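You operate a simulated robot arm through the tools that you are given. There is no shell and no other tool. Be economical: measure what you need, move in short steps, check, and stop when the job is done.

The job below is to be done with a simulated two-armed robot. You get a single attempt, and the scene is never put back.

TASK
Pick up the tall tube with one hand, pass it to the other hand and put it on the waist high shelf of the steel shelving. Set down upright: tall tube.

Only the result counts: the job must be done as asked and must still hold three seconds after the hand-in. Knocking over, shifting, dropping, spilling or breaking anything else fails it.

THE ROBOT
Two 7-joint arms with two-finger parallel grippers on one trunk, on a base that drives. Base frame: it is fixed to the floor where the robot stands at the start and does not move with it; the origin is under the middle of the robot, x ahead of it, y to its left, z up; the surface under the hand at the start is at about z = 0.88. Units: m, degrees, N and s.
The left shoulder is at the start at [0.062, 0.197, 1.104], the right one opposite. With the tool pointing down near the work surface each hand reaches from about 0.32 to 0.72 m from the robot's upright axis, wherever it stands, measured 20 degrees to its own side. Places, roughly: waist high shelf of the steel shelving [0.8, 1, 0.9]. Payload 1.57 kg a hand.
The tool frame of a hand sits at the grasp point between the pads (the TCP): z along the fingers, y along the line on which they close. The tips reach 0.03 m beyond it. The gripper opens to 0.11 m. The fingers are 0.024 m wide and 0.012 m thick; the gripper's body (0.048 by 0.112 m) begins 0.078 m behind the TCP.
Orientation is told as [roll, pitch, yaw] about the base's x, y, z axes, in that order, counted from this pose: with the fingers straight down and closing along the base's y, the tool's x points along the base's -x, its y along +y and its z along -z.

THE INTERFACE
- The arms move only by the tool step_arm. It takes "left_deltas", "right_deltas" or both (then of equal length, played together; a hand with none holds still); each is a list of rows, each a list of 7 numbers: the turn, a rotation vector about the tool's x, y, z in units of 5 degrees (1.0 is 5 degrees), then the shift along the tool's x, y, z in units of 30 mm (1.0 is 30 mm), then the opening, from 0 (shut) to 1 (fully open). In form: [[wx, wy, wz, dx, dy, dz, grip], ...]. A call has 1 to 10 rows; each row shifts and turns the commanded pose from where the row before left it, along the tool's axes as they then stand. A call with a number of a shift or a turn outside -1 to 1 is refused whole. A row lasts 0.2 s, in which the tool goes at most 0.05 m and 8.6 degrees; a call with a longer step from one row to the next is refused whole, and so is a gripper value outside its range. Where a pose cannot be reached the arm comes as near as it can. A force on the tool above 40 N (or 10 N above the force at the start of the call, whichever is more), or a blocked arm, ends the call early, and 0.2 s more pass. Each finger travels about 0.072 m/s and halts on what it meets, pressing with about 26 N; the grip force reading is that of the motor and also rises with nothing between the fingers. The clock runs only during rows and for 0.2 s after the last one: add rows that do not move to give the fingers time. The reply holds the time, the measured pose of the TCP, the force on the tool along the base axes, the opening and the grip force, in the units named above and with some noise, with the torque about the TCP (base axes, N m) and any sound that the robot's microphone picked up.
- Cameras (640 x 400 px; columns grow to the right, rows downward): "scene" is now at [0.1068, -0.0198, 1.6875]; the picture's right is [-0.27, -0.96, 0.00], its down [-0.75, 0.20, -0.63] and it looks along [0.61, -0.17, -0.77] (base axes); focal length 265 px, centre (320, 200). "left" rides on the left gripper at [0.07, -0.016, -0.141] in its tool frame; the picture's right is [0.23, 0.97, 0.00], its down [-0.85, 0.20, -0.48] and it looks along [-0.47, 0.11, 0.88] (tool axes); focal length 222 px, centre (320, 200). "right" rides on the right gripper at [0.07, 0.016, -0.141] in its tool frame; the picture's right is [-0.23, 0.97, 0.00], its down [-0.85, -0.20, -0.48] and it looks along [-0.47, -0.11, 0.88] (tool axes); focal length 222 px, centre (320, 200). There is no depth. A picture from a camera that has moved, and an enlarged one, comes with that camera's place and axes in the base frame and with its lens.
- get_image(camera): a new picture of that camera. The clock stands still meanwhile.
- move_column(by): slides the trunk up (or, below 0, down) by that many m; the arms and the scene camera ride with it, the base frame stays. It gives what a move gives, with no picture.
- drive_base(legs): drives the robot by 1 to 6 legs, each [ahead, left, turn to the left] in m, m and degrees, along the robot's own axes; the way and the turn of a leg run together, so that a leg with both is an arc; at most 1.5 m and 180 degrees a leg. The arms and the cameras ride along, it lands a little off, and it stops where it bumps. It gives what a move gives.
- aim_head(pan, tilt): turns the head with the scene camera to pan (to the left, within 86 degrees either way) and tilt (down, from -29 to 69), counted from straight ahead of the robot. It gives what a move gives.
- zoom(camera, box): a new picture of the part [left, top, right, bottom] of that camera's present view, enlarged. The clock stands still meanwhile.
- job_done(): hands the job in; it is judged then, once.

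Go step by step. Nothing tells you exact positions but the pictures and the camera data: compare them with the known pose of the tool, close in by small moves and look again before you grip or let go. The budget is 120 turns and 88 pictures, counting those below and the enlarged ones. Unless the task says otherwise, let go and move clear before handing in, and close with one line.

The tools are called after "Emit:" as a command line: name --argument value ..., lists and objects as JSON in quotes. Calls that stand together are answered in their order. step_arm: Moves the arms, as the interface text tells. Its arguments: {"type":"object","properties":{"left_deltas":{"type":"array"},"right_deltas":{"type":"array"}},"required":[]} The other tools are called the same way: move_column (by) slides the trunk up or down; drive_base (legs) drives the base; aim_head (pan, tilt) turns the head that bears the scene camera; get_image (camera) takes a picture; zoom (camera, box) takes an enlarged picture of a part of a camera's view; job_done () hands the job in.

At the start:

```text
time_s: 0.0
left_ee_pos: [0.5643, 0.1279, 1.1838]
left_ee_rot: [-0.1, 0.0, 0.0]
left_ft_force: [0.1, 0.1, 0.6]
left_torque: [-0.03, -0.05, -0.03]
left_opening: 0.11
left_gripper_force: 0.0
right_ee_pos: [0.3926, -0.2205, 1.169]
right_ee_rot: [-0.1, 0.0, 0.0]
right_ft_force: [0.6, 0.0, -0.1]
right_torque: [0.0, 0.0, -0.03]
right_opening: 0.11
right_gripper_force: 0.0
trunk travel left (down, up): [-0.7, 0.29]
robot x, y, heading: [-0.0006, 0.0011, 0.0]
head pan, tilt: [-15.4, 50.6]
```

scene: 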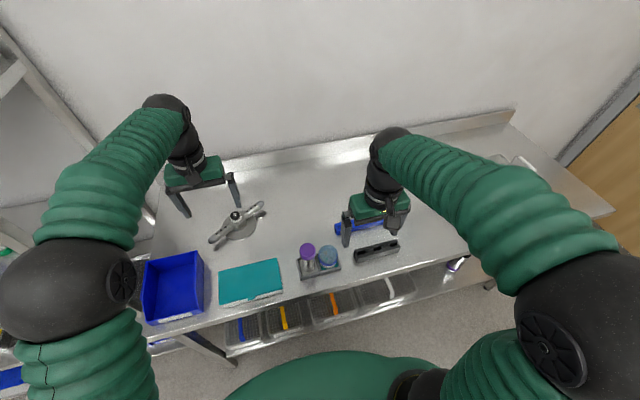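
right: 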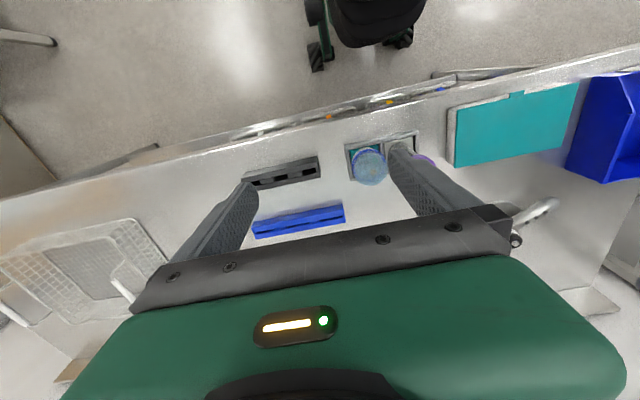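
left: 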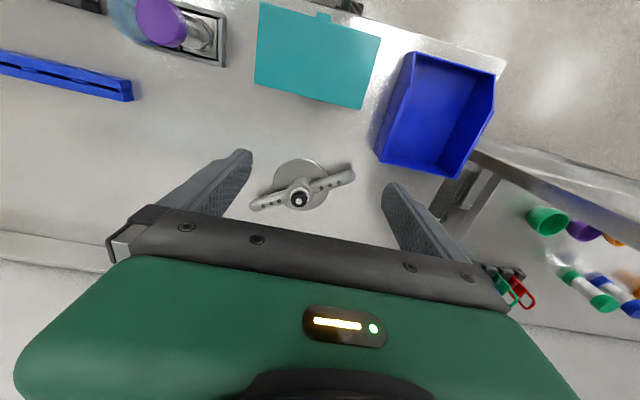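

I see a bench with a small rack holding a purple-capped and a blue-capped item near the front edge. I'll take closer looks to find the tall tube.

Emit:
zoom --camera "scene" --box '[270, 210, 430, 310]'

Emit:
zoom --camera "right" --box '[320, 100, 480, 200]'

Emit:
aim_head --pan 60 --tilt 30

Emit:
get_image --camera "scene"

```text
4.00 times, centred on (350, 260) of scene
camera zoom: at [0.1068, -0.0198, 1.6875], right [-0.27, -0.96, 0.0], down [-0.75, 0.2, -0.63], along [0.61, -0.17, -0.77], focal length 1058 px, centre (200, -40)
```

zoom: 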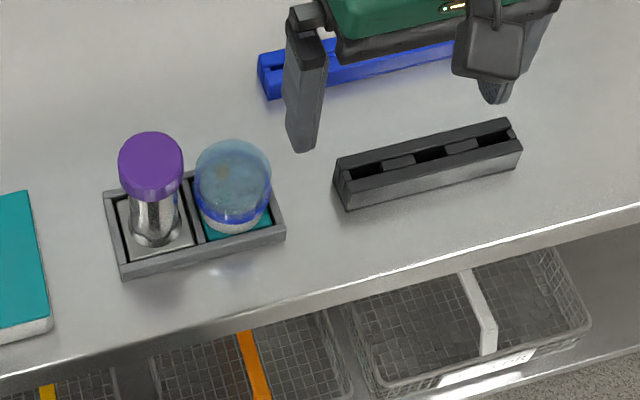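

```text
4.00 times, centred on (400, 150) of right
camera zoom: at [0.3219, -0.2029, 1.3107], right [0.23, 0.97, 0.0], down [0.86, -0.2, 0.48], along [0.47, -0.11, -0.88], focal length 888 px, centre (0, 400)
```

zoom: 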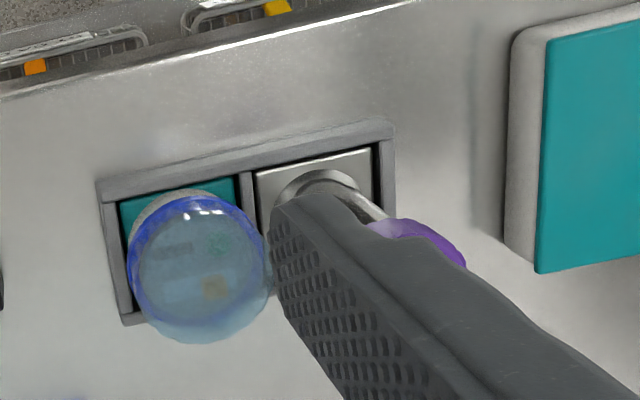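

```text
time_s: 1.5
left_ee_pos: [0.5622, 0.1277, 1.1839]
left_ee_rot: [0.0, 0.0, 0.0]
left_ft_force: [0.5, -0.2, 0.7]
left_torque: [-0.01, 0.0, 0.03]
left_opening: 0.11
left_gripper_force: 0.0
right_ee_pos: [0.3903, -0.2209, 1.1693]
right_ee_rot: [0.0, 0.0, 0.0]
right_ft_force: [0.4, 0.5, 0.8]
right_torque: [0.01, 0.01, 0.0]
right_opening: 0.1098
right_gripper_force: 0.0
trunk travel left (down, up): [-0.7, 0.29]
robot x, y, heading: [0.0026, -0.0002, -0.0]
head pan, tilt: [60.0, 30.0]
```

```text
82 pictures are left
camera scene: at [0.0783, 0.0789, 1.7179], right [0.87, -0.5, 0.0], down [-0.25, -0.43, -0.87], along [0.43, 0.75, -0.5], focal length 265 px, centre (320, 200)
```

scene: 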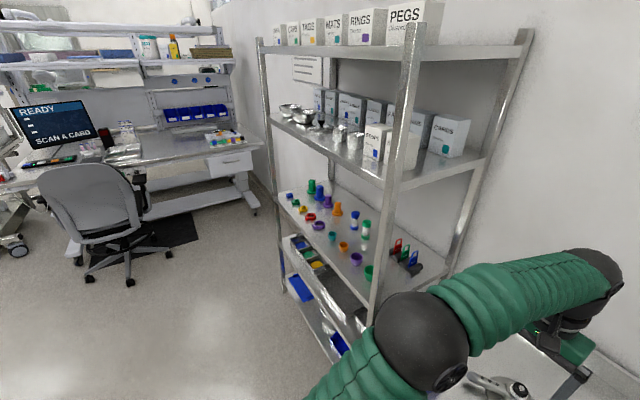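

The purple-capped silver tube in the rack is the likely tall tube; the shelf holds many small objects. I'll zoom on the shelf and look at the bench from a different head angle.

Emit:
zoom --camera "scene" --box '[260, 150, 460, 300]'

Emit:
aim_head --pan -20 --tilt 60

Emit:
get_image --camera "scene"

```text
2.67 times, centred on (360, 225) of scene
camera zoom: at [0.0783, 0.0789, 1.7179], right [0.87, -0.5, 0.0], down [-0.25, -0.43, -0.87], along [0.43, 0.75, -0.5], focal length 706 px, centre (213, 133)
```

zoom: 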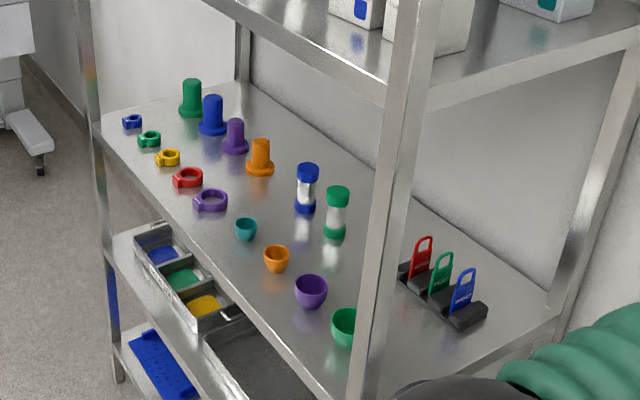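

```text
time_s: 3.0
left_ee_pos: [0.5636, 0.1289, 1.1838]
left_ee_rot: [0.0, 0.1, 0.0]
left_ft_force: [-0.4, 0.5, -0.2]
left_torque: [0.04, 0.03, 0.03]
left_opening: 0.1098
left_gripper_force: 0.2
right_ee_pos: [0.3899, -0.2209, 1.1692]
right_ee_rot: [0.0, 0.0, 0.0]
right_ft_force: [0.5, -0.9, -0.1]
right_torque: [-0.03, 0.01, -0.01]
right_opening: 0.11
right_gripper_force: 0.0
trunk travel left (down, up): [-0.7, 0.29]
robot x, y, heading: [-0.0017, 0.0047, -0.1]
head pan, tilt: [-20.0, 60.0]
```

```text
80 pictures are left
camera scene: at [0.0957, -0.0223, 1.6758], right [-0.34, -0.94, 0.0], down [-0.81, 0.3, -0.5], along [0.47, -0.17, -0.87], focal length 265 px, centre (320, 200)
```

scene: 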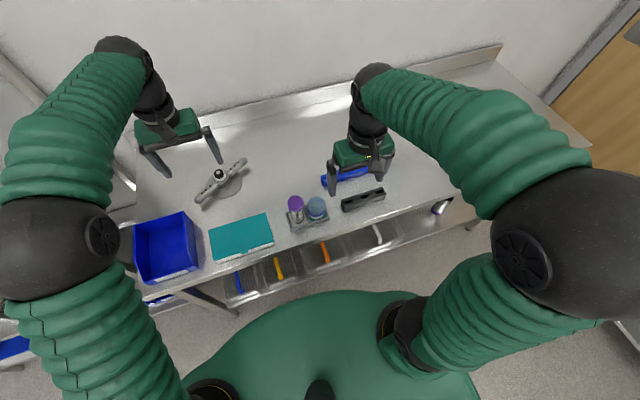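

Purple tube stands at about (0.47, -0.085), top about z 1.01, with a wider jar close to its right (y -0.147). I'll yaw the right hand 90° so that it closes along x, clear of the jar.

Emit:
step_arm --right_deltas '[[0, 0, -1, 0, 0, 0, 1], [0, 0, -1, 0, 0, 0, 1], [0, 0, -1, 0, 0, 0, 1], [0, 0, -1, 0, 0, 0, 1], [0, 0, -1, 0, 0, 0, 1], [0, 0, -1, 0, 0, 0, 1], [0, 0, -1, 0, 0, 0, 1], [0, 0, -1, 0, 0, 0, 1], [0, 0, -1, 0, 0, 0, 1]]'

Emit:
step_arm --right_deltas '[[0, 0, -1, 0, 0, 0, 1], [0, 0, -1, 0, 0, 0, 1], [0, 0, -1, 0, 0, 0, 1], [0, 0, -1, 0, 0, 0, 1], [0, 0, -1, 0, 0, 0, 1], [0, 0, -1, 0, 0, 0, 1], [0, 0, -1, 0, 0, 0, 1], [0, 0, -1, 0, 0, 0, 1], [0, 0, -1, 0, 0, 0, 1]]'

Emit:
get_image --camera "scene"

Emit:
get_image --camera "right"

```text
time_s: 5.0
left_ee_pos: [0.5628, 0.1278, 1.1831]
left_ee_rot: [0.0, 0.0, 0.0]
left_ft_force: [-0.6, -0.3, -1.0]
left_torque: [-0.04, 0.0, 0.01]
left_opening: 0.1103
left_gripper_force: 0.0
right_ee_pos: [0.3915, -0.22, 1.1702]
right_ee_rot: [0.0, -0.1, 45.2]
right_ft_force: [0.4, -0.8, 0.6]
right_torque: [0.02, -0.01, 0.01]
right_opening: 0.11
right_gripper_force: 0.0
trunk travel left (down, up): [-0.7, 0.29]
robot x, y, heading: [-0.0013, 0.0026, -0.1]
head pan, tilt: [-20.0, 60.0]
```

```text
time_s: 7.0
left_ee_pos: [0.5626, 0.1288, 1.1836]
left_ee_rot: [0.0, 0.1, -0.1]
left_ft_force: [-0.2, 0.6, 0.5]
left_torque: [0.03, -0.02, -0.02]
left_opening: 0.11
left_gripper_force: 0.0
right_ee_pos: [0.3909, -0.2199, 1.1696]
right_ee_rot: [0.1, 0.1, 90.1]
right_ft_force: [-0.7, 0.5, 1.2]
right_torque: [0.0, -0.01, -0.01]
right_opening: 0.11
right_gripper_force: 0.1
trunk travel left (down, up): [-0.7, 0.29]
robot x, y, heading: [0.0001, 0.0002, 0.2]
head pan, tilt: [-20.0, 60.0]
```

```text
79 pictures are left
camera scene: at [0.0956, -0.0223, 1.6758], right [-0.34, -0.94, 0.0], down [-0.81, 0.3, -0.5], along [0.47, -0.17, -0.87], focal length 265 px, centre (320, 200)
```

scene: 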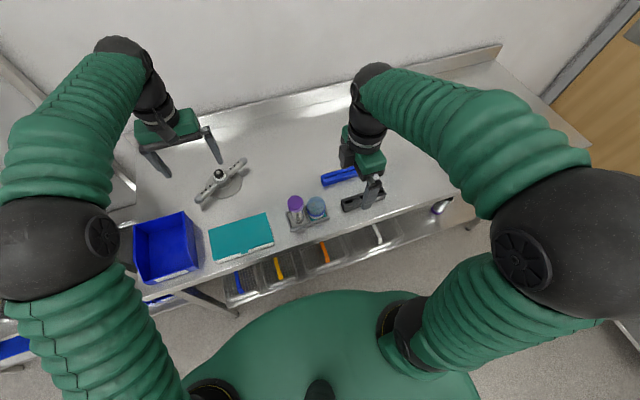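

```text
78 pictures are left
camera right: at [0.3743, -0.2885, 1.3112], right [-0.97, 0.23, 0.0], down [0.2, 0.86, 0.48], along [0.11, 0.47, -0.88], focal length 222 px, centre (320, 200)
```

right: 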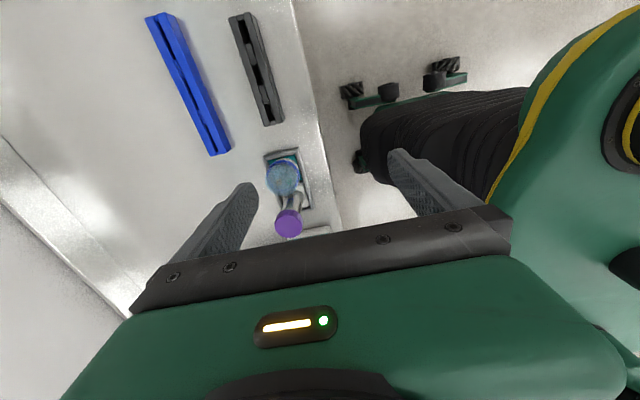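

The right hand is yawed and the tube and jar are visible from both cameras. I'll zoom both to triangulate.

Emit:
zoom --camera "scene" --box '[264, 180, 344, 240]'

Emit:
zoom --camera "right" --box '[240, 135, 340, 245]'

```text
6.67 times, centred on (304, 210) of scene
camera zoom: at [0.0956, -0.0223, 1.6758], right [-0.34, -0.94, 0.0], down [-0.81, 0.3, -0.5], along [0.47, -0.17, -0.87], focal length 1764 px, centre (427, 133)
```

zoom: 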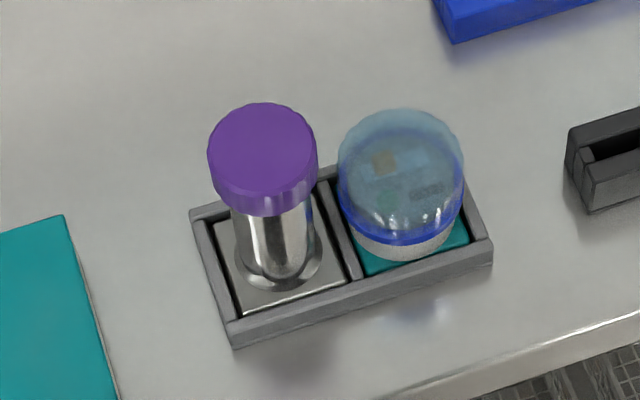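

```text
3.64 times, centred on (290, 190) of right
camera zoom: at [0.3743, -0.2885, 1.3112], right [-0.97, 0.23, 0.0], down [0.2, 0.86, 0.48], along [0.11, 0.47, -0.88], focal length 808 px, centre (429, 236)
```

zoom: 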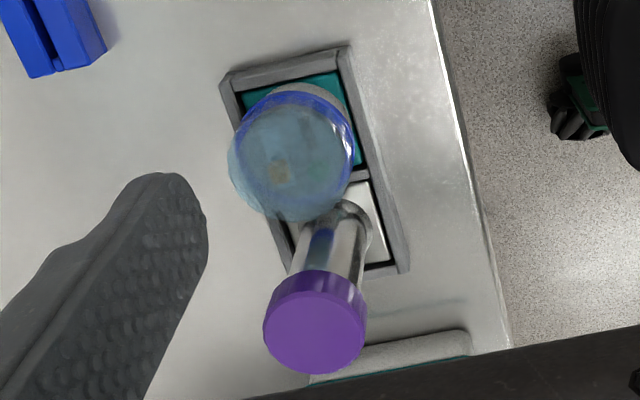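

Cap top is at (0.478, -0.0855, 1.000), tube about 0.12 tall. Moving the right hand above it.

Emit:
step_arm --right_deltas '[[0, 0, 0, -0.9, -0.58, 0, 1], [0, 0, 0, -0.9, -0.58, 0, 1], [0, 0, 0, -0.9, -0.58, 0, 1], [0, 0, 0, -0.9, -0.58, 0, 1], [0, 0, 0, -0.88, -0.58, 0, 1], [0, 0, 0, 0, 0, 0.9, 1], [0, 0, 0, 0, 0, 0.9, 1], [0, 0, 0, 0, 0, 0.9, 1], [0, 0, 0, 0, 0, 0.9, 1]]'

Emit:
get_image --camera "right"

Emit:
get_image --camera "scene"

```text
time_s: 9.0
left_ee_pos: [0.5632, 0.1285, 1.1829]
left_ee_rot: [0.0, 0.0, 0.0]
left_ft_force: [-0.1, -0.3, -0.1]
left_torque: [-0.02, -0.01, 0.0]
left_opening: 0.11
left_gripper_force: 0.0
right_ee_pos: [0.4793, -0.0871, 1.06]
right_ee_rot: [0.0, 0.0, 90.0]
right_ft_force: [0.4, -0.4, 0.2]
right_torque: [0.0, 0.02, 0.0]
right_opening: 0.1099
right_gripper_force: 0.0
trunk travel left (down, up): [-0.7, 0.29]
robot x, y, heading: [-0.0022, -0.0018, -0.3]
head pan, tilt: [-20.0, 60.0]
```

```text
75 pictures are left
camera right: at [0.462, -0.1541, 1.2024], right [-0.97, 0.23, 0.0], down [0.2, 0.86, 0.48], along [0.11, 0.47, -0.88], focal length 222 px, centre (320, 200)
```

right: 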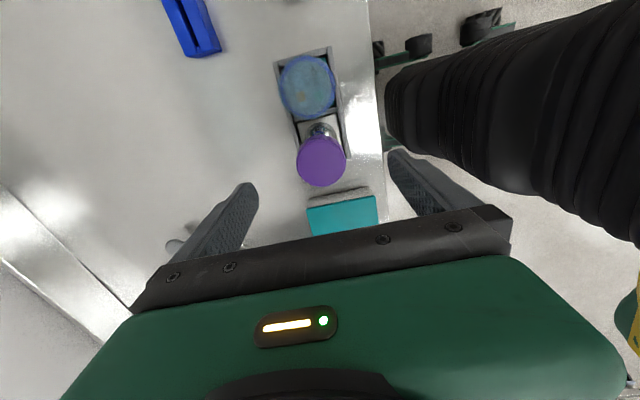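

```text
74 pictures are left
camera scene: at [0.0971, -0.0217, 1.6757], right [-0.34, -0.94, 0.0], down [-0.82, 0.3, -0.5], along [0.47, -0.17, -0.87], focal length 265 px, centre (320, 200)
```

scene: 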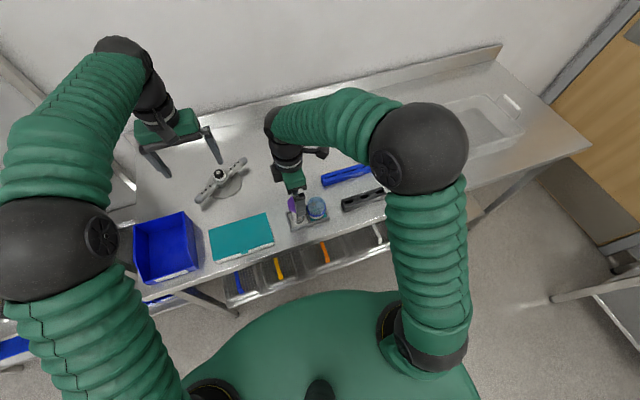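

Cap measured again at (0.478, -0.086); the hand is centred. Descending and closing.

Emit:
step_arm --right_deltas '[[0, 0, 0, 0, 0.03, 0.8, 1], [0, 0, 0, 0, 0, 0.8, 1], [0, 0, 0, 0, 0, 0.85, 1], [0, 0, 0, 0, 0, 0, 0.2], [0, 0, 0, 0, 0, 0, 0.2], [0, 0, 0, 0, 0, 0, 0.2], [0, 0, 0, 0, 0, 0, 0.2], [0, 0, 0, 0, 0, 0, 0.2]]'

Emit:
get_image --camera "right"

```text
time_s: 10.8
left_ee_pos: [0.5626, 0.1285, 1.184]
left_ee_rot: [-0.1, -0.1, 0.1]
left_ft_force: [-0.1, 0.0, 0.3]
left_torque: [-0.01, 0.02, 0.01]
left_opening: 0.11
left_gripper_force: 0.1
right_ee_pos: [0.4776, -0.0871, 0.986]
right_ee_rot: [-0.1, 0.1, 90.0]
right_ft_force: [1.6, 0.6, -0.6]
right_torque: [-0.02, -0.02, 0.04]
right_opening: 0.0475
right_gripper_force: 25.7
trunk travel left (down, up): [-0.7, 0.29]
robot x, y, heading: [0.0008, -0.0012, 0.0]
head pan, tilt: [-20.0, 60.0]
```

```text
73 pictures are left
camera right: at [0.4602, -0.1549, 1.1283], right [-0.97, 0.23, 0.0], down [0.2, 0.86, 0.48], along [0.11, 0.47, -0.88], focal length 222 px, centre (320, 200)
```

right: 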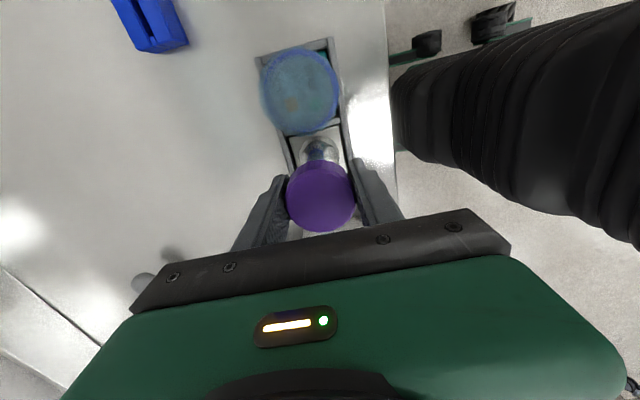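

The cap is gripped (0.0475 opening). Lifting straight up slowly.

Emit:
step_arm --right_deltas '[[0, 0, 0, 0, 0, -0.4, 0.1], [0, 0, 0, 0, 0, -0.6, 0.1], [0, 0, 0, 0, 0, -1, 0.1], [0, 0, 0, 0, 0, -1, 0.1], [0, 0, 0, 0, 0, -1, 0.1], [0, 0, 0, 0, 0, -1, 0.1], [0, 0, 0, 0, 0, -1, 0.1], [0, 0, 0, 0, 0, -1, 0.1]]'

Emit:
get_image --camera "right"

Emit:
get_image --camera "scene"

```text
time_s: 12.6
left_ee_pos: [0.5623, 0.1281, 1.1832]
left_ee_rot: [0.0, 0.1, 0.1]
left_ft_force: [-0.5, 0.6, 0.0]
left_torque: [-0.01, 0.01, -0.01]
left_opening: 0.11
left_gripper_force: 0.0
right_ee_pos: [0.4742, -0.0842, 1.1964]
right_ee_rot: [-0.1, 0.0, 89.9]
right_ft_force: [0.3, 0.8, -3.1]
right_torque: [0.0, 0.02, -0.01]
right_opening: 0.0474
right_gripper_force: 26.1
trunk travel left (down, up): [-0.7, 0.29]
robot x, y, heading: [0.0019, 0.0014, -0.3]
head pan, tilt: [-20.0, 60.0]
```

```text
72 pictures are left
camera right: at [0.4576, -0.1535, 1.338], right [-0.97, 0.23, 0.0], down [0.2, 0.86, 0.48], along [0.11, 0.47, -0.88], focal length 222 px, centre (320, 200)
```

right: 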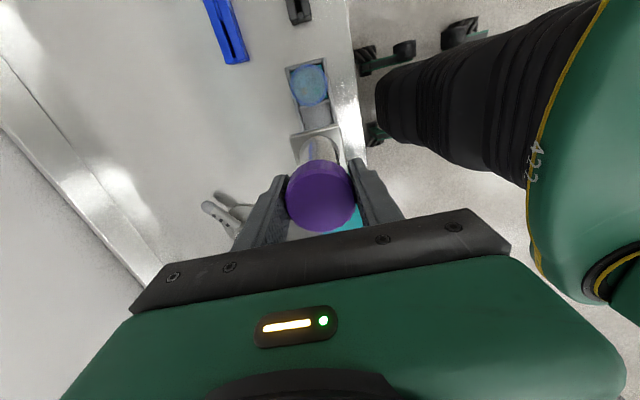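

```text
71 pictures are left
camera scene: at [0.0958, -0.0217, 1.6757], right [-0.34, -0.94, 0.0], down [-0.81, 0.3, -0.5], along [0.47, -0.17, -0.87], focal length 265 px, centre (320, 200)
```

scene: 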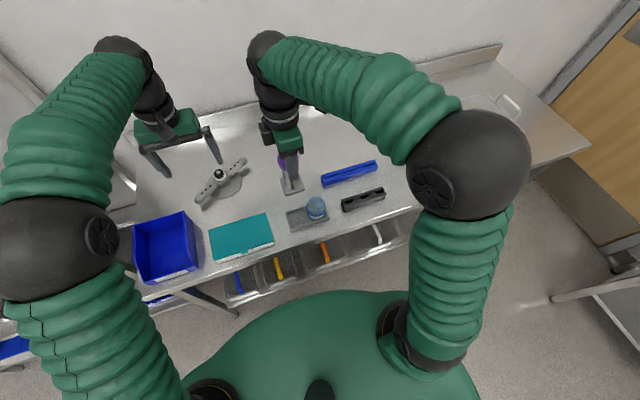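

The tube is lifted and carries a square foot. Let me zoom on it for details.

Emit:
zoom --camera "scene" --box '[240, 110, 340, 210]'

Emit:
get_image --camera "left"

```text
4.00 times, centred on (290, 160) of scene
camera zoom: at [0.0958, -0.0217, 1.6757], right [-0.34, -0.94, 0.0], down [-0.81, 0.3, -0.5], along [0.47, -0.17, -0.87], focal length 1058 px, centre (440, 360)
```

zoom: 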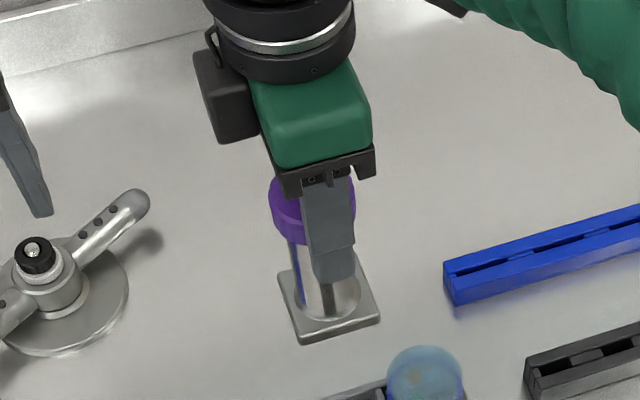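

```text
69 pictures are left
camera left: at [0.4924, 0.1124, 1.3255], right [-0.23, 0.97, 0.0], down [0.85, 0.2, 0.48], along [0.47, 0.11, -0.88], focal length 222 px, centre (320, 200)
```

left: 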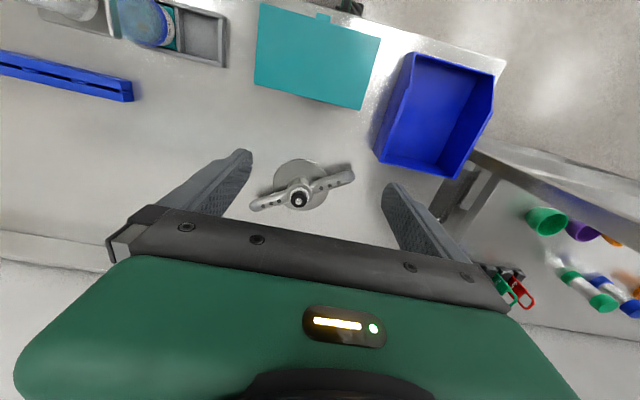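

I'll turn the left hand to point diagonally (ahead-right, 45° down) while the right hand yaws by -45° so their closing lines are perpendicular.

Emit:
step_arm --left_deltas '[[0, 0, 1, 0, 0, 0, 1], [0, 0, 1, 0, 0, 0, 1], [0, 0, 1, 0, 0, 0, 1], [0, 0, 1, 0, 0, 0, 1], [0, 0, 1, 0, 0, 0, 1], [0, 0, 1, 0, 0, 0, 1], [0, 0, 1, 0, 0, 0, 1], [0, 0, 1, 0, 0, 0, 1], [0, 0, 1, 0, 0, 0, 1]]' --right_deltas '[[0, 0, 1, 0, 0, 0, 0.1], [0, 0, 1, 0, 0, 0, 0.1], [0, 0, 1, 0, 0, 0, 0.1], [0, 0, 1, 0, 0, 0, 0.1], [0, 0, 1, 0, 0, 0, 0.1], [0, 0, 1, 0, 0, 0, 0.1], [0, 0, 1, 0, 0, 0, 0.1], [0, 0, 1, 0, 0, 0, 0.1], [0, 0, 1, 0, 0, 0, 0.1]]'

Emit:
step_arm --left_deltas '[[0, -1, 0, 0, 0, 0, 1], [0, -1, 0, 0, 0, 0, 1], [0, -1, 0, 0, 0, 0, 1], [0, -1, 0, 0, 0, 0, 1], [0, -1, 0, 0, 0, 0, 1], [0, -1, 0, 0, 0, 0, 1], [0, -1, 0, 0, 0, 0, 1], [0, -1, 0, 0, 0, 0, 1], [0, -1, 0, 0, 0, 0, 1]]'

Emit:
get_image --camera "scene"

Emit:
get_image --camera "left"

```text
time_s: 14.6
left_ee_pos: [0.5633, 0.1297, 1.1844]
left_ee_rot: [0.0, 0.0, -45.2]
left_ft_force: [-0.3, 0.4, 0.4]
left_torque: [0.01, 0.01, 0.01]
left_opening: 0.1101
left_gripper_force: 0.0
right_ee_pos: [0.4773, -0.0859, 1.1986]
right_ee_rot: [0.0, 0.0, 44.9]
right_ft_force: [0.3, -0.7, -2.8]
right_torque: [0.01, -0.02, -0.01]
right_opening: 0.0473
right_gripper_force: 25.9
trunk travel left (down, up): [-0.7, 0.29]
robot x, y, heading: [0.0021, -0.0002, 0.2]
head pan, tilt: [-20.0, 60.0]
```

```text
time_s: 16.6
left_ee_pos: [0.5628, 0.1288, 1.1829]
left_ee_rot: [0.0, -45.1, -44.9]
left_ft_force: [0.1, 0.1, -0.1]
left_torque: [0.01, -0.04, 0.01]
left_opening: 0.1099
left_gripper_force: 0.0
right_ee_pos: [0.478, -0.0846, 1.1986]
right_ee_rot: [0.0, 0.2, 45.0]
right_ft_force: [-0.1, 0.0, -2.2]
right_torque: [0.0, -0.03, 0.01]
right_opening: 0.0474
right_gripper_force: 25.9
trunk travel left (down, up): [-0.7, 0.29]
robot x, y, heading: [-0.0007, 0.0003, -0.1]
head pan, tilt: [-20.0, 60.0]
```

```text
68 pictures are left
camera scene: at [0.096, -0.0204, 1.6758], right [-0.34, -0.94, 0.0], down [-0.81, 0.3, -0.5], along [0.47, -0.17, -0.87], focal length 265 px, centre (320, 200)
```

scene: 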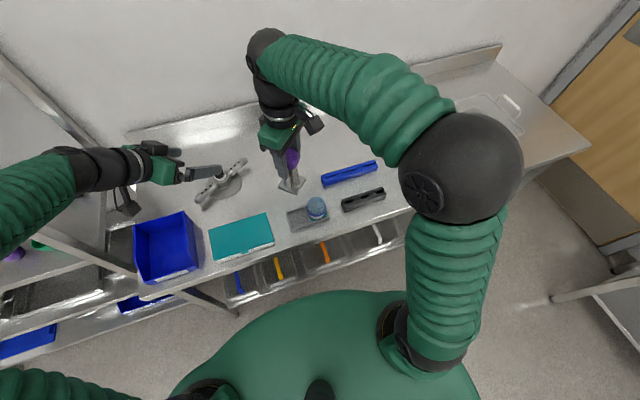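

```text
67 pictures are left
camera left: at [0.4456, 0.2237, 1.2345], right [0.58, 0.8, -0.16], down [0.33, -0.05, 0.94], along [0.75, -0.6, -0.29], focal length 222 px, centre (320, 200)
```

left: 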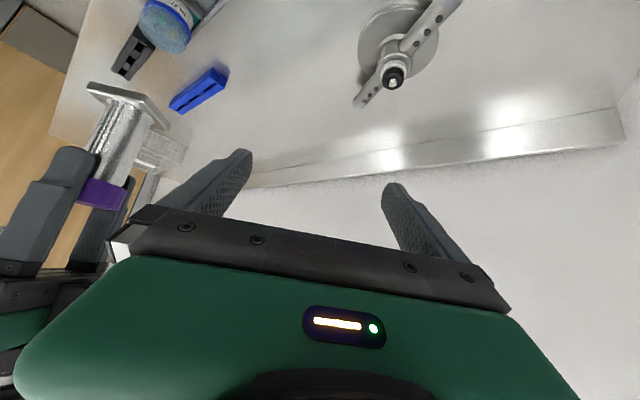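

Both hands are well posed. I'll bring the tube to (0.56, -0.04) and the left hand to a pre-grasp 12 cm behind it along its own axis.

Emit:
step_arm --right_deltas '[[0, 0, 0, -0.75, -0.22, 0, 0.1], [0, 0, 0, -0.75, -0.22, 0, 0.1], [0, 0, 0, -0.75, -0.22, 0, 0.1], [0, 0, 0, -0.75, -0.21, 0, 0.1]]'

Emit:
step_arm --left_deltas '[[0, 0, 0, -0.9, 0, -0.29, 1], [0, 0, 0, -0.93, 0, 0, 1], [0, 0, 0, 0, -0.81, 0, 1], [0, 0, 0, 0, -0.81, 0, 1], [0, 0, 0, 0, -0.81, 0, 1], [0, 0, 0, 0, -0.81, 0, 1], [0, 0, 0, 0, -0.81, 0, 1]]'

Emit:
get_image --camera "left"

Emit:
get_image --camera "scene"

```text
time_s: 17.6
left_ee_pos: [0.5644, 0.1297, 1.1831]
left_ee_rot: [-0.2, -45.0, -44.9]
left_ft_force: [0.8, 0.2, -0.7]
left_torque: [0.0, 0.0, -0.02]
left_opening: 0.1102
left_gripper_force: 0.0
right_ee_pos: [0.5607, -0.0385, 1.1973]
right_ee_rot: [0.1, 0.2, 45.0]
right_ft_force: [0.5, -0.8, -3.6]
right_torque: [-0.02, 0.03, 0.01]
right_opening: 0.0475
right_gripper_force: 26.7
trunk travel left (down, up): [-0.7, 0.29]
robot x, y, heading: [0.0026, -0.0019, 0.1]
head pan, tilt: [-20.0, 60.0]
```

```text
time_s: 19.2
left_ee_pos: [0.4988, 0.0198, 1.2281]
left_ee_rot: [0.0, -45.1, -45.0]
left_ft_force: [0.5, 0.0, -0.1]
left_torque: [0.0, -0.04, -0.03]
left_opening: 0.11
left_gripper_force: 0.0
right_ee_pos: [0.5584, -0.0403, 1.1988]
right_ee_rot: [0.0, -0.2, 45.1]
right_ft_force: [0.5, -0.5, -2.6]
right_torque: [-0.01, -0.02, 0.02]
right_opening: 0.0473
right_gripper_force: 26.0
trunk travel left (down, up): [-0.7, 0.29]
robot x, y, heading: [0.0012, -0.0002, 0.1]
head pan, tilt: [-20.0, 60.0]
```

```text
66 pictures are left
camera left: at [0.3812, 0.1137, 1.2789], right [0.57, 0.8, -0.16], down [0.33, -0.05, 0.94], along [0.75, -0.59, -0.29], focal length 222 px, centre (320, 200)
```

left: 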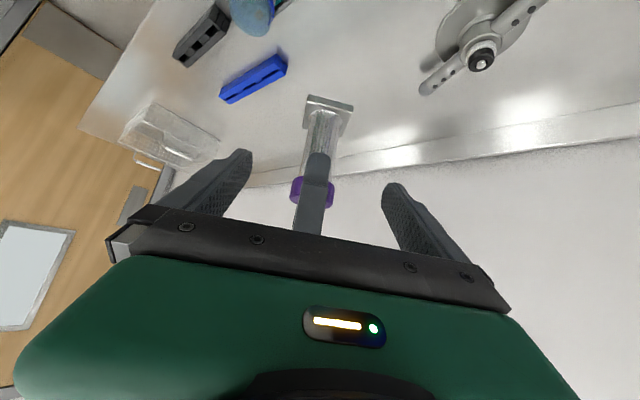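

```text
65 pictures are left
camera scene: at [0.0941, -0.0224, 1.6759], right [-0.34, -0.94, 0.0], down [-0.81, 0.3, -0.5], along [0.47, -0.17, -0.87], focal length 265 px, centre (320, 200)
```

scene: 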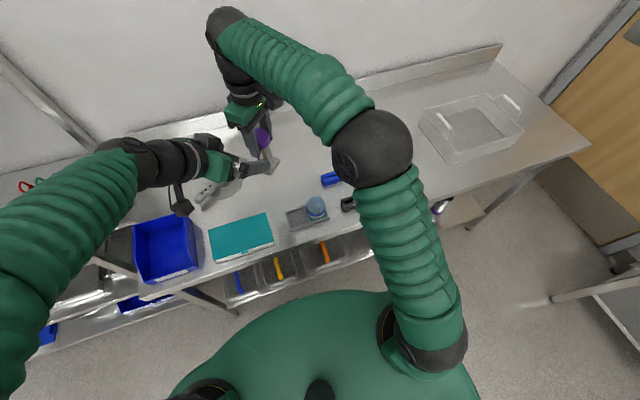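

Tube base is about z 1.095. To keep the left palm clear of the right finger I'll flatten the left hand to about 37° below horizontal, then come half way in.

Emit:
step_arm --left_deltas '[[0, -0.8, 0, 0.26, 0, 0, 1], [0, -0.8, 0, 0.26, 0, 0, 1], [0, 0, 0, 0, 0, 0.7, 1], [0, 0, 0, 0, 0, 0.7, 1], [0, 0, 0, 0, 0, 0.6, 1]]'

Emit:
get_image --camera "left"

Emit:
zoom --camera "scene" --box '[170, 80, 310, 220]'

```text
time_s: 20.4
left_ee_pos: [0.5271, -0.0066, 1.1816]
left_ee_rot: [0.0, -53.0, -45.1]
left_ft_force: [0.3, 1.0, 1.4]
left_torque: [0.04, 0.04, -0.03]
left_opening: 0.11
left_gripper_force: 0.0
right_ee_pos: [0.56, -0.0395, 1.1972]
right_ee_rot: [0.0, 0.0, 45.0]
right_ft_force: [0.2, -0.1, -3.2]
right_torque: [0.01, 0.02, 0.02]
right_opening: 0.0474
right_gripper_force: 26.1
trunk travel left (down, up): [-0.7, 0.29]
robot x, y, heading: [0.0034, -0.0016, 0.0]
head pan, tilt: [-20.0, 60.0]
```

```text
64 pictures are left
camera left: at [0.4064, 0.0904, 1.212], right [0.59, 0.79, -0.18], down [0.23, 0.05, 0.97], along [0.77, -0.62, -0.16], focal length 222 px, centre (320, 200)
```

left: 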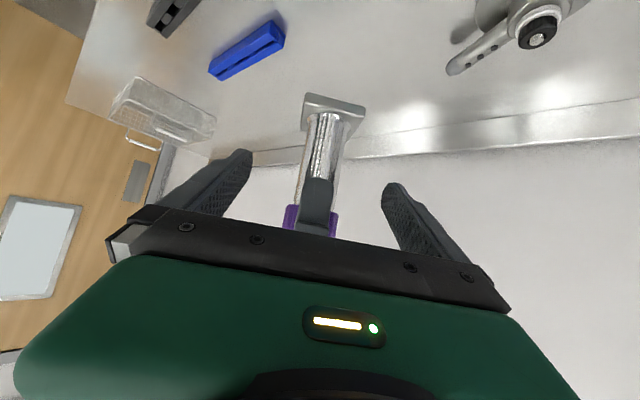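

```text
2.86 times, centred on (240, 150) of scene
camera zoom: at [0.0966, -0.0219, 1.6757], right [-0.34, -0.94, 0.0], down [-0.82, 0.3, -0.5], along [0.47, -0.17, -0.87], focal length 756 px, centre (549, 343)
```

zoom: 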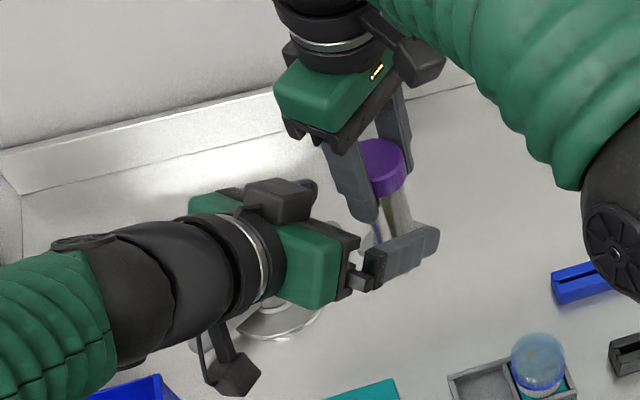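

Alignment looks good and the palm is clear. I'll move in the remaining 59 mm and check.

Emit:
step_arm --left_deltas '[[0, 0, 0, 0, 0, 0.65, 1], [0, 0, 0, 0, 0, 0.65, 1], [0, 0, 0, 0, 0, 0.65, 1], [0, 0, 0, 0, 0, 0, 1]]'

Emit:
get_image --camera "left"

Emit:
zoom --camera "scene" --box '[170, 80, 310, 220]'

```text
time_s: 21.4
left_ee_pos: [0.5602, -0.0396, 1.1465]
left_ee_rot: [0.1, -53.0, -45.1]
left_ft_force: [-14.0, 8.6, 8.0]
left_torque: [-0.54, -0.93, 0.12]
left_opening: 0.1098
left_gripper_force: 0.0
right_ee_pos: [0.5603, -0.041, 1.1977]
right_ee_rot: [-0.3, 0.1, 44.9]
right_ft_force: [14.6, -8.6, -10.9]
right_torque: [0.06, 0.26, -0.11]
right_opening: 0.0467
right_gripper_force: 25.9
trunk travel left (down, up): [-0.7, 0.29]
robot x, y, heading: [-0.0003, 0.002, 0.2]
head pan, tilt: [-20.0, 60.0]
```

```text
62 pictures are left
camera left: at [0.4396, 0.0587, 1.1764], right [0.59, 0.78, -0.18], down [0.23, 0.05, 0.97], along [0.77, -0.62, -0.16], focal length 222 px, centre (320, 200)
```

left: 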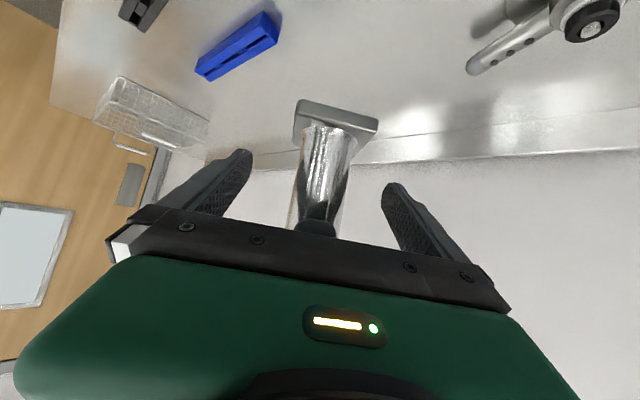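

```text
2.86 times, centred on (240, 150) of scene
camera zoom: at [0.0967, -0.0217, 1.6757], right [-0.34, -0.94, 0.0], down [-0.82, 0.3, -0.5], along [0.47, -0.17, -0.87], focal length 756 px, centre (549, 343)
```

zoom: 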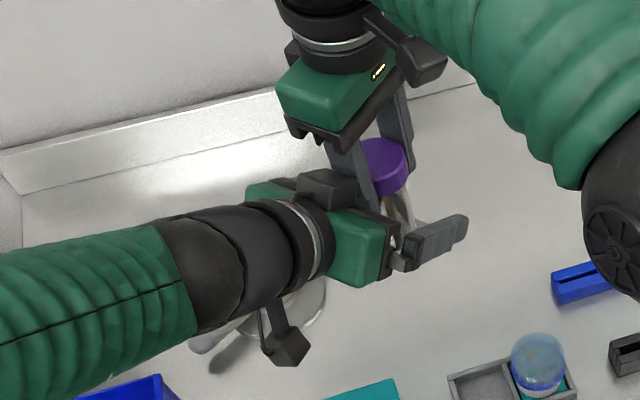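

Contact forces of ~18 N show the left palm touching the right finger. I'll back off 12 mm along the left tool axis.

Emit:
step_arm --left_deltas '[[0, 0, 0, 0, 0, -0.4, 1], [0, 0, 0, 0, 0, 0, 1]]'

Emit:
zoom --camera "scene" --box '[200, 100, 290, 190]'

Emit:
zoom --camera "left" --box '[220, 80, 420, 260]'

```text
time_s: 22.0
left_ee_pos: [0.5547, -0.0328, 1.1533]
left_ee_rot: [-0.1, -52.9, -45.0]
left_ft_force: [-0.2, -0.6, 0.1]
left_torque: [0.01, 0.0, 0.03]
left_opening: 0.11
left_gripper_force: 0.1
right_ee_pos: [0.5589, -0.0386, 1.1978]
right_ee_rot: [-0.1, 0.0, 45.0]
right_ft_force: [0.5, 0.0, -2.8]
right_torque: [0.0, -0.03, 0.01]
right_opening: 0.0474
right_gripper_force: 26.2
trunk travel left (down, up): [-0.7, 0.29]
robot x, y, heading: [-0.0027, -0.0022, 0.0]
head pan, tilt: [-20.0, 60.0]
```

```text
4.44 times, centred on (245, 145) of scene
camera zoom: at [0.0967, -0.0215, 1.6757], right [-0.34, -0.94, 0.0], down [-0.82, 0.3, -0.5], along [0.47, -0.17, -0.87], focal length 1176 px, centre (653, 444)
```

zoom: 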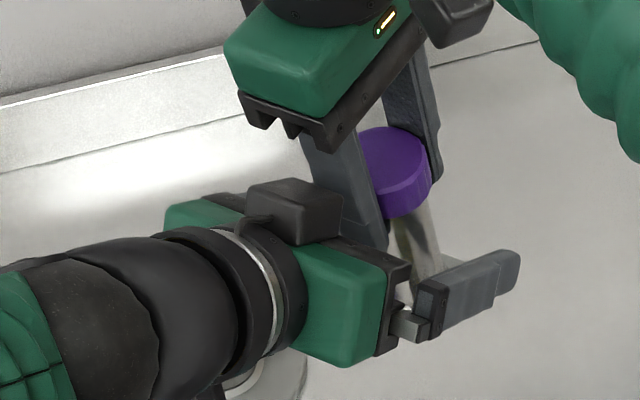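

```text
2.22 times, centred on (320, 170) of left
camera zoom: at [0.4324, 0.0657, 1.1826], right [0.59, 0.79, -0.18], down [0.24, 0.05, 0.97], along [0.77, -0.62, -0.16], focal length 494 px, centre (320, 267)
```

zoom: 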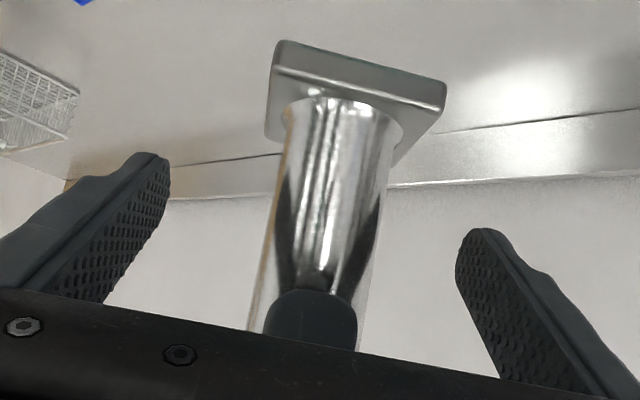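

Contact is gone and the tube sits between the left fingers. Closing the left gripper on the body.

Emit:
step_arm --left_deltas '[[0, 0, 0, 0, 0, 0, 0.6], [0, 0, 0, 0, 0, 0, 0.45], [0, 0, 0, 0, 0, 0, 0.3], [0, 0, 0, 0, 0, 0, 0.2], [0, 0, 0, 0, 0, 0, 0.1], [0, 0, 0, 0, 0, 0, 0.05], [0, 0, 0, 0, 0, 0, 0.05]]'

Emit:
get_image --camera "left"

```text
time_s: 23.6
left_ee_pos: [0.5534, -0.0316, 1.1522]
left_ee_rot: [-0.1, -52.9, -45.0]
left_ft_force: [2.3, 0.2, 0.8]
left_torque: [0.05, 0.06, 0.01]
left_opening: 0.0353
left_gripper_force: 26.0
right_ee_pos: [0.5591, -0.0394, 1.1982]
right_ee_rot: [0.1, 0.1, 45.0]
right_ft_force: [-2.2, 0.1, -3.1]
right_torque: [0.09, -0.03, -0.02]
right_opening: 0.0473
right_gripper_force: 26.2
trunk travel left (down, up): [-0.7, 0.29]
robot x, y, heading: [-0.0006, 0.0036, 0.2]
head pan, tilt: [-20.0, 60.0]
```

```text
58 pictures are left
camera left: at [0.4324, 0.0657, 1.1827], right [0.59, 0.79, -0.18], down [0.23, 0.05, 0.97], along [0.77, -0.62, -0.16], focal length 222 px, centre (320, 200)
```

left: 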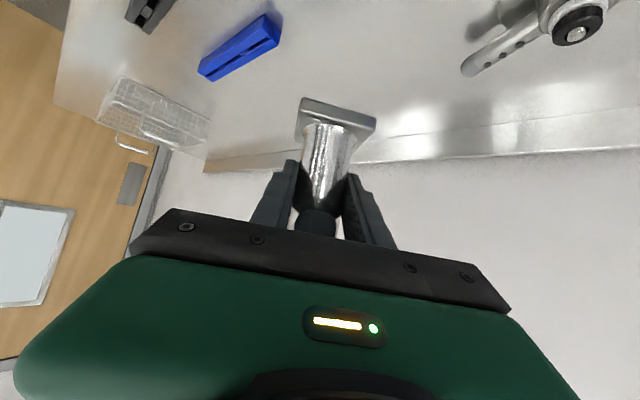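

Left holds the body (0.035). I'll open the right only slightly (to 54 mm), since its finger is near the left palm, then lift it straight up.

Emit:
step_arm --right_deltas '[[0, 0, 0, 0, 0, 0, 0.48], [0, 0, 0, 0, 0, 0, 0.48]]'

```text
time_s: 24.2
left_ee_pos: [0.5539, -0.0329, 1.1529]
left_ee_rot: [0.0, -53.0, -45.1]
left_ft_force: [-0.4, 1.1, 0.4]
left_torque: [0.01, 0.01, -0.02]
left_opening: 0.0357
left_gripper_force: 26.3
right_ee_pos: [0.56, -0.0393, 1.1976]
right_ee_rot: [-0.1, 0.0, 45.0]
right_ft_force: [0.1, 0.2, 0.1]
right_torque: [0.0, -0.01, 0.0]
right_opening: 0.0528
right_gripper_force: 0.1
trunk travel left (down, up): [-0.7, 0.29]
robot x, y, heading: [0.0003, -0.0001, 0.1]
head pan, tilt: [-20.0, 60.0]
```

Right fingers are free with no load. Lifting the right hand straight up.

Emit:
step_arm --right_deltas '[[0, 0, 0, 0, 0, -0.3, 0.48], [0, 0, 0, 0, 0, -0.6, 0.48], [0, 0, 0, 0, 0, -0.9, 0.48], [0, 0, 0, 0, 0, -0.9, 0.48], [0, 0, 0, 0, 0, -0.9, 0.48]]'

Emit:
zoom --camera "scene" --box '[170, 60, 330, 200]'

```text
time_s: 25.4
left_ee_pos: [0.5537, -0.0315, 1.1531]
left_ee_rot: [-0.1, -53.0, -45.0]
left_ft_force: [0.2, 0.0, -0.8]
left_torque: [0.0, 0.01, 0.0]
left_opening: 0.0354
left_gripper_force: 26.2
right_ee_pos: [0.5612, -0.0387, 1.2991]
right_ee_rot: [0.0, 0.2, 45.0]
right_ft_force: [0.4, 0.4, -0.9]
right_torque: [0.0, 0.0, 0.01]
right_opening: 0.0527
right_gripper_force: 0.1
right hand out of reach, approached as far as the arm can: row 5
trunk travel left (down, up): [-0.7, 0.29]
robot x, y, heading: [0.0041, -0.0015, 0.0]
head pan, tilt: [-20.0, 60.0]
```

```text
2.86 times, centred on (250, 130) of scene
camera zoom: at [0.098, -0.0209, 1.6756], right [-0.34, -0.94, 0.0], down [-0.82, 0.3, -0.5], along [0.47, -0.17, -0.87], focal length 756 px, centre (520, 400)
```

zoom: 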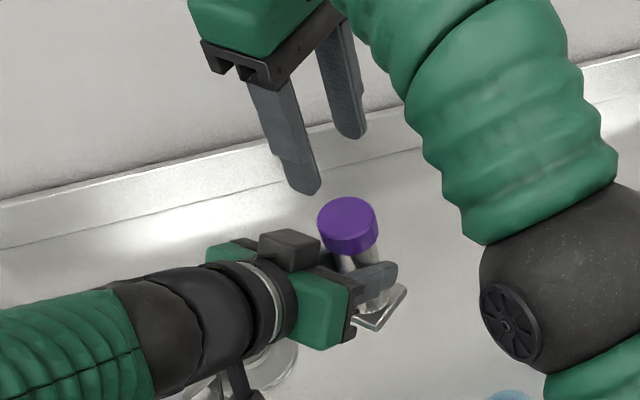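

The left hand holds the tube upright. Retracting the right hand, then backing the robot away from the bench.

Emit:
step_arm --right_deltas '[[0, 0, 0, 0.9, 0, 0, 0.48], [0, 0, 0, 0.9, 0, 0, 0.48], [0, 0, 0, 0.9, 0, 0, 0.48], [0, 0, 0, 0.9, 0, 0, 0.48], [0, 0, 0, 0.9, 0, 0, 0.48], [0, 0, 0, 0.9, 0, 0, 0.48]]'

Emit:
aim_head --pan 80 --tilt 50

Emit:
get_image --camera "scene"

```text
time_s: 26.8
left_ee_pos: [0.5534, -0.0335, 1.1531]
left_ee_rot: [0.1, -53.0, -45.1]
left_ft_force: [-0.1, 0.3, 0.2]
left_torque: [0.01, 0.0, 0.02]
left_opening: 0.0354
left_gripper_force: 26.0
right_ee_pos: [0.4465, -0.1571, 1.2972]
right_ee_rot: [-0.1, -0.1, 45.0]
right_ft_force: [0.6, 0.5, -0.4]
right_torque: [0.02, 0.01, 0.0]
right_opening: 0.0528
right_gripper_force: 0.0
trunk travel left (down, up): [-0.7, 0.29]
robot x, y, heading: [0.0024, 0.0018, -0.2]
head pan, tilt: [-20.0, 60.0]
```

```text
time_s: 28.6
left_ee_pos: [0.5536, -0.0328, 1.1536]
left_ee_rot: [0.0, -53.0, -45.0]
left_ft_force: [0.1, -0.6, -0.2]
left_torque: [0.01, 0.02, 0.0]
left_opening: 0.0356
left_gripper_force: 26.0
right_ee_pos: [0.4474, -0.1559, 1.2972]
right_ee_rot: [0.0, 0.0, 45.1]
right_ft_force: [-1.0, 0.6, -0.1]
right_torque: [0.01, 0.04, 0.02]
right_opening: 0.0529
right_gripper_force: 0.0
trunk travel left (down, up): [-0.7, 0.29]
robot x, y, heading: [0.0002, -0.0036, 0.1]
head pan, tilt: [80.0, 50.0]
```

```text
56 pictures are left
camera scene: at [0.0467, 0.0765, 1.6884], right [0.98, -0.17, 0.0], down [-0.13, -0.75, -0.64], along [0.11, 0.63, -0.77], focal length 265 px, centre (320, 200)
```

scene: 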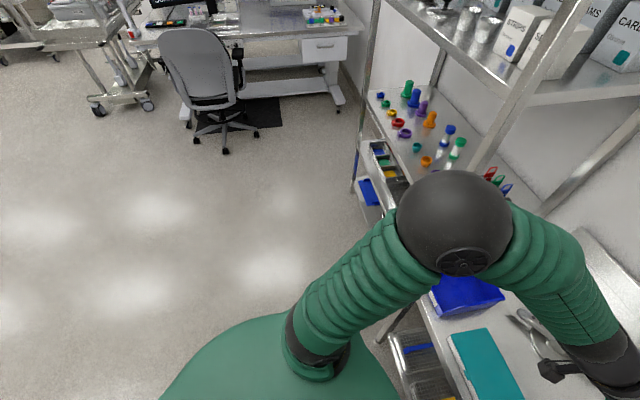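

The floor to the left is clear. Driving back 0.3 m and then left 0.6 m.

Emit:
drive_base --legs '[[-0.32, 0, 0], [0, 0.6, 0]]'

Emit:
aim_head --pan 15 --tilt 30

Emit:
get_image --camera "scene"

```text
time_s: 33.7
left_ee_pos: [0.2349, 0.5707, 1.1535]
left_ee_rot: [0.3, -52.8, -45.1]
left_ft_force: [0.6, -0.2, -0.3]
left_torque: [0.03, 0.03, -0.01]
left_opening: 0.0356
left_gripper_force: 26.4
right_ee_pos: [0.1282, 0.4463, 1.2973]
right_ee_rot: [0.1, -0.1, 44.9]
right_ft_force: [-1.1, -0.8, -0.2]
right_torque: [-0.01, 0.01, 0.0]
right_opening: 0.0525
right_gripper_force: 0.0
trunk travel left (down, up): [-0.7, 0.29]
robot x, y, heading: [-0.3172, 0.6026, -0.2]
head pan, tilt: [80.0, 50.0]
```

```text
time_s: 35.1
left_ee_pos: [0.2342, 0.574, 1.1538]
left_ee_rot: [0.0, -52.9, -44.9]
left_ft_force: [-0.5, 1.2, -0.1]
left_torque: [0.01, 0.04, 0.02]
left_opening: 0.0353
left_gripper_force: 26.9
right_ee_pos: [0.1284, 0.4511, 1.2978]
right_ee_rot: [-0.2, 0.0, 45.0]
right_ft_force: [0.1, -0.1, 0.1]
right_torque: [0.0, -0.02, 0.0]
right_opening: 0.0531
right_gripper_force: 0.1
trunk travel left (down, up): [-0.7, 0.29]
robot x, y, heading: [-0.3142, 0.6064, -0.0]
head pan, tilt: [15.0, 30.0]
```

```text
55 pictures are left
camera scene: at [-0.1979, 0.6302, 1.7178], right [0.26, -0.97, 0.0], down [-0.48, -0.13, -0.86], along [0.83, 0.23, -0.5], focal length 265 px, centre (320, 200)
```

scene: 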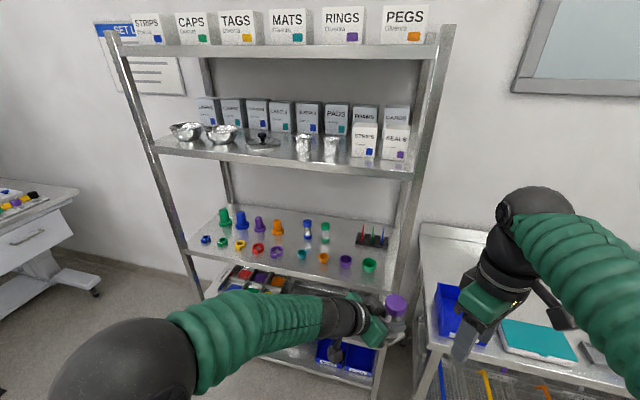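

Emit:
zoom --camera "scene" --box '[180, 150, 440, 300]'

```text
2.46 times, centred on (310, 225) of scene
camera zoom: at [-0.1979, 0.6302, 1.7178], right [0.26, -0.97, 0.0], down [-0.48, -0.13, -0.86], along [0.83, 0.23, -0.5], focal length 651 px, centre (345, 138)
```

zoom: 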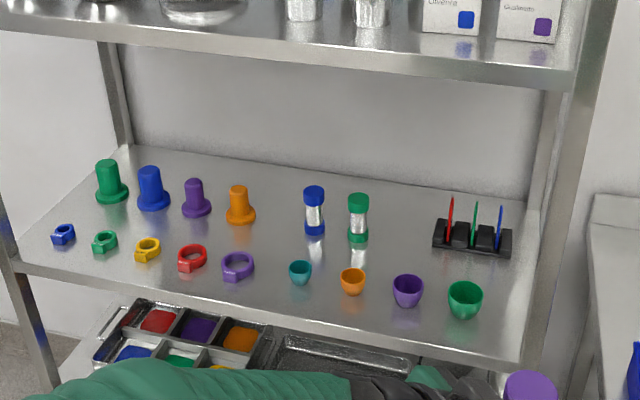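

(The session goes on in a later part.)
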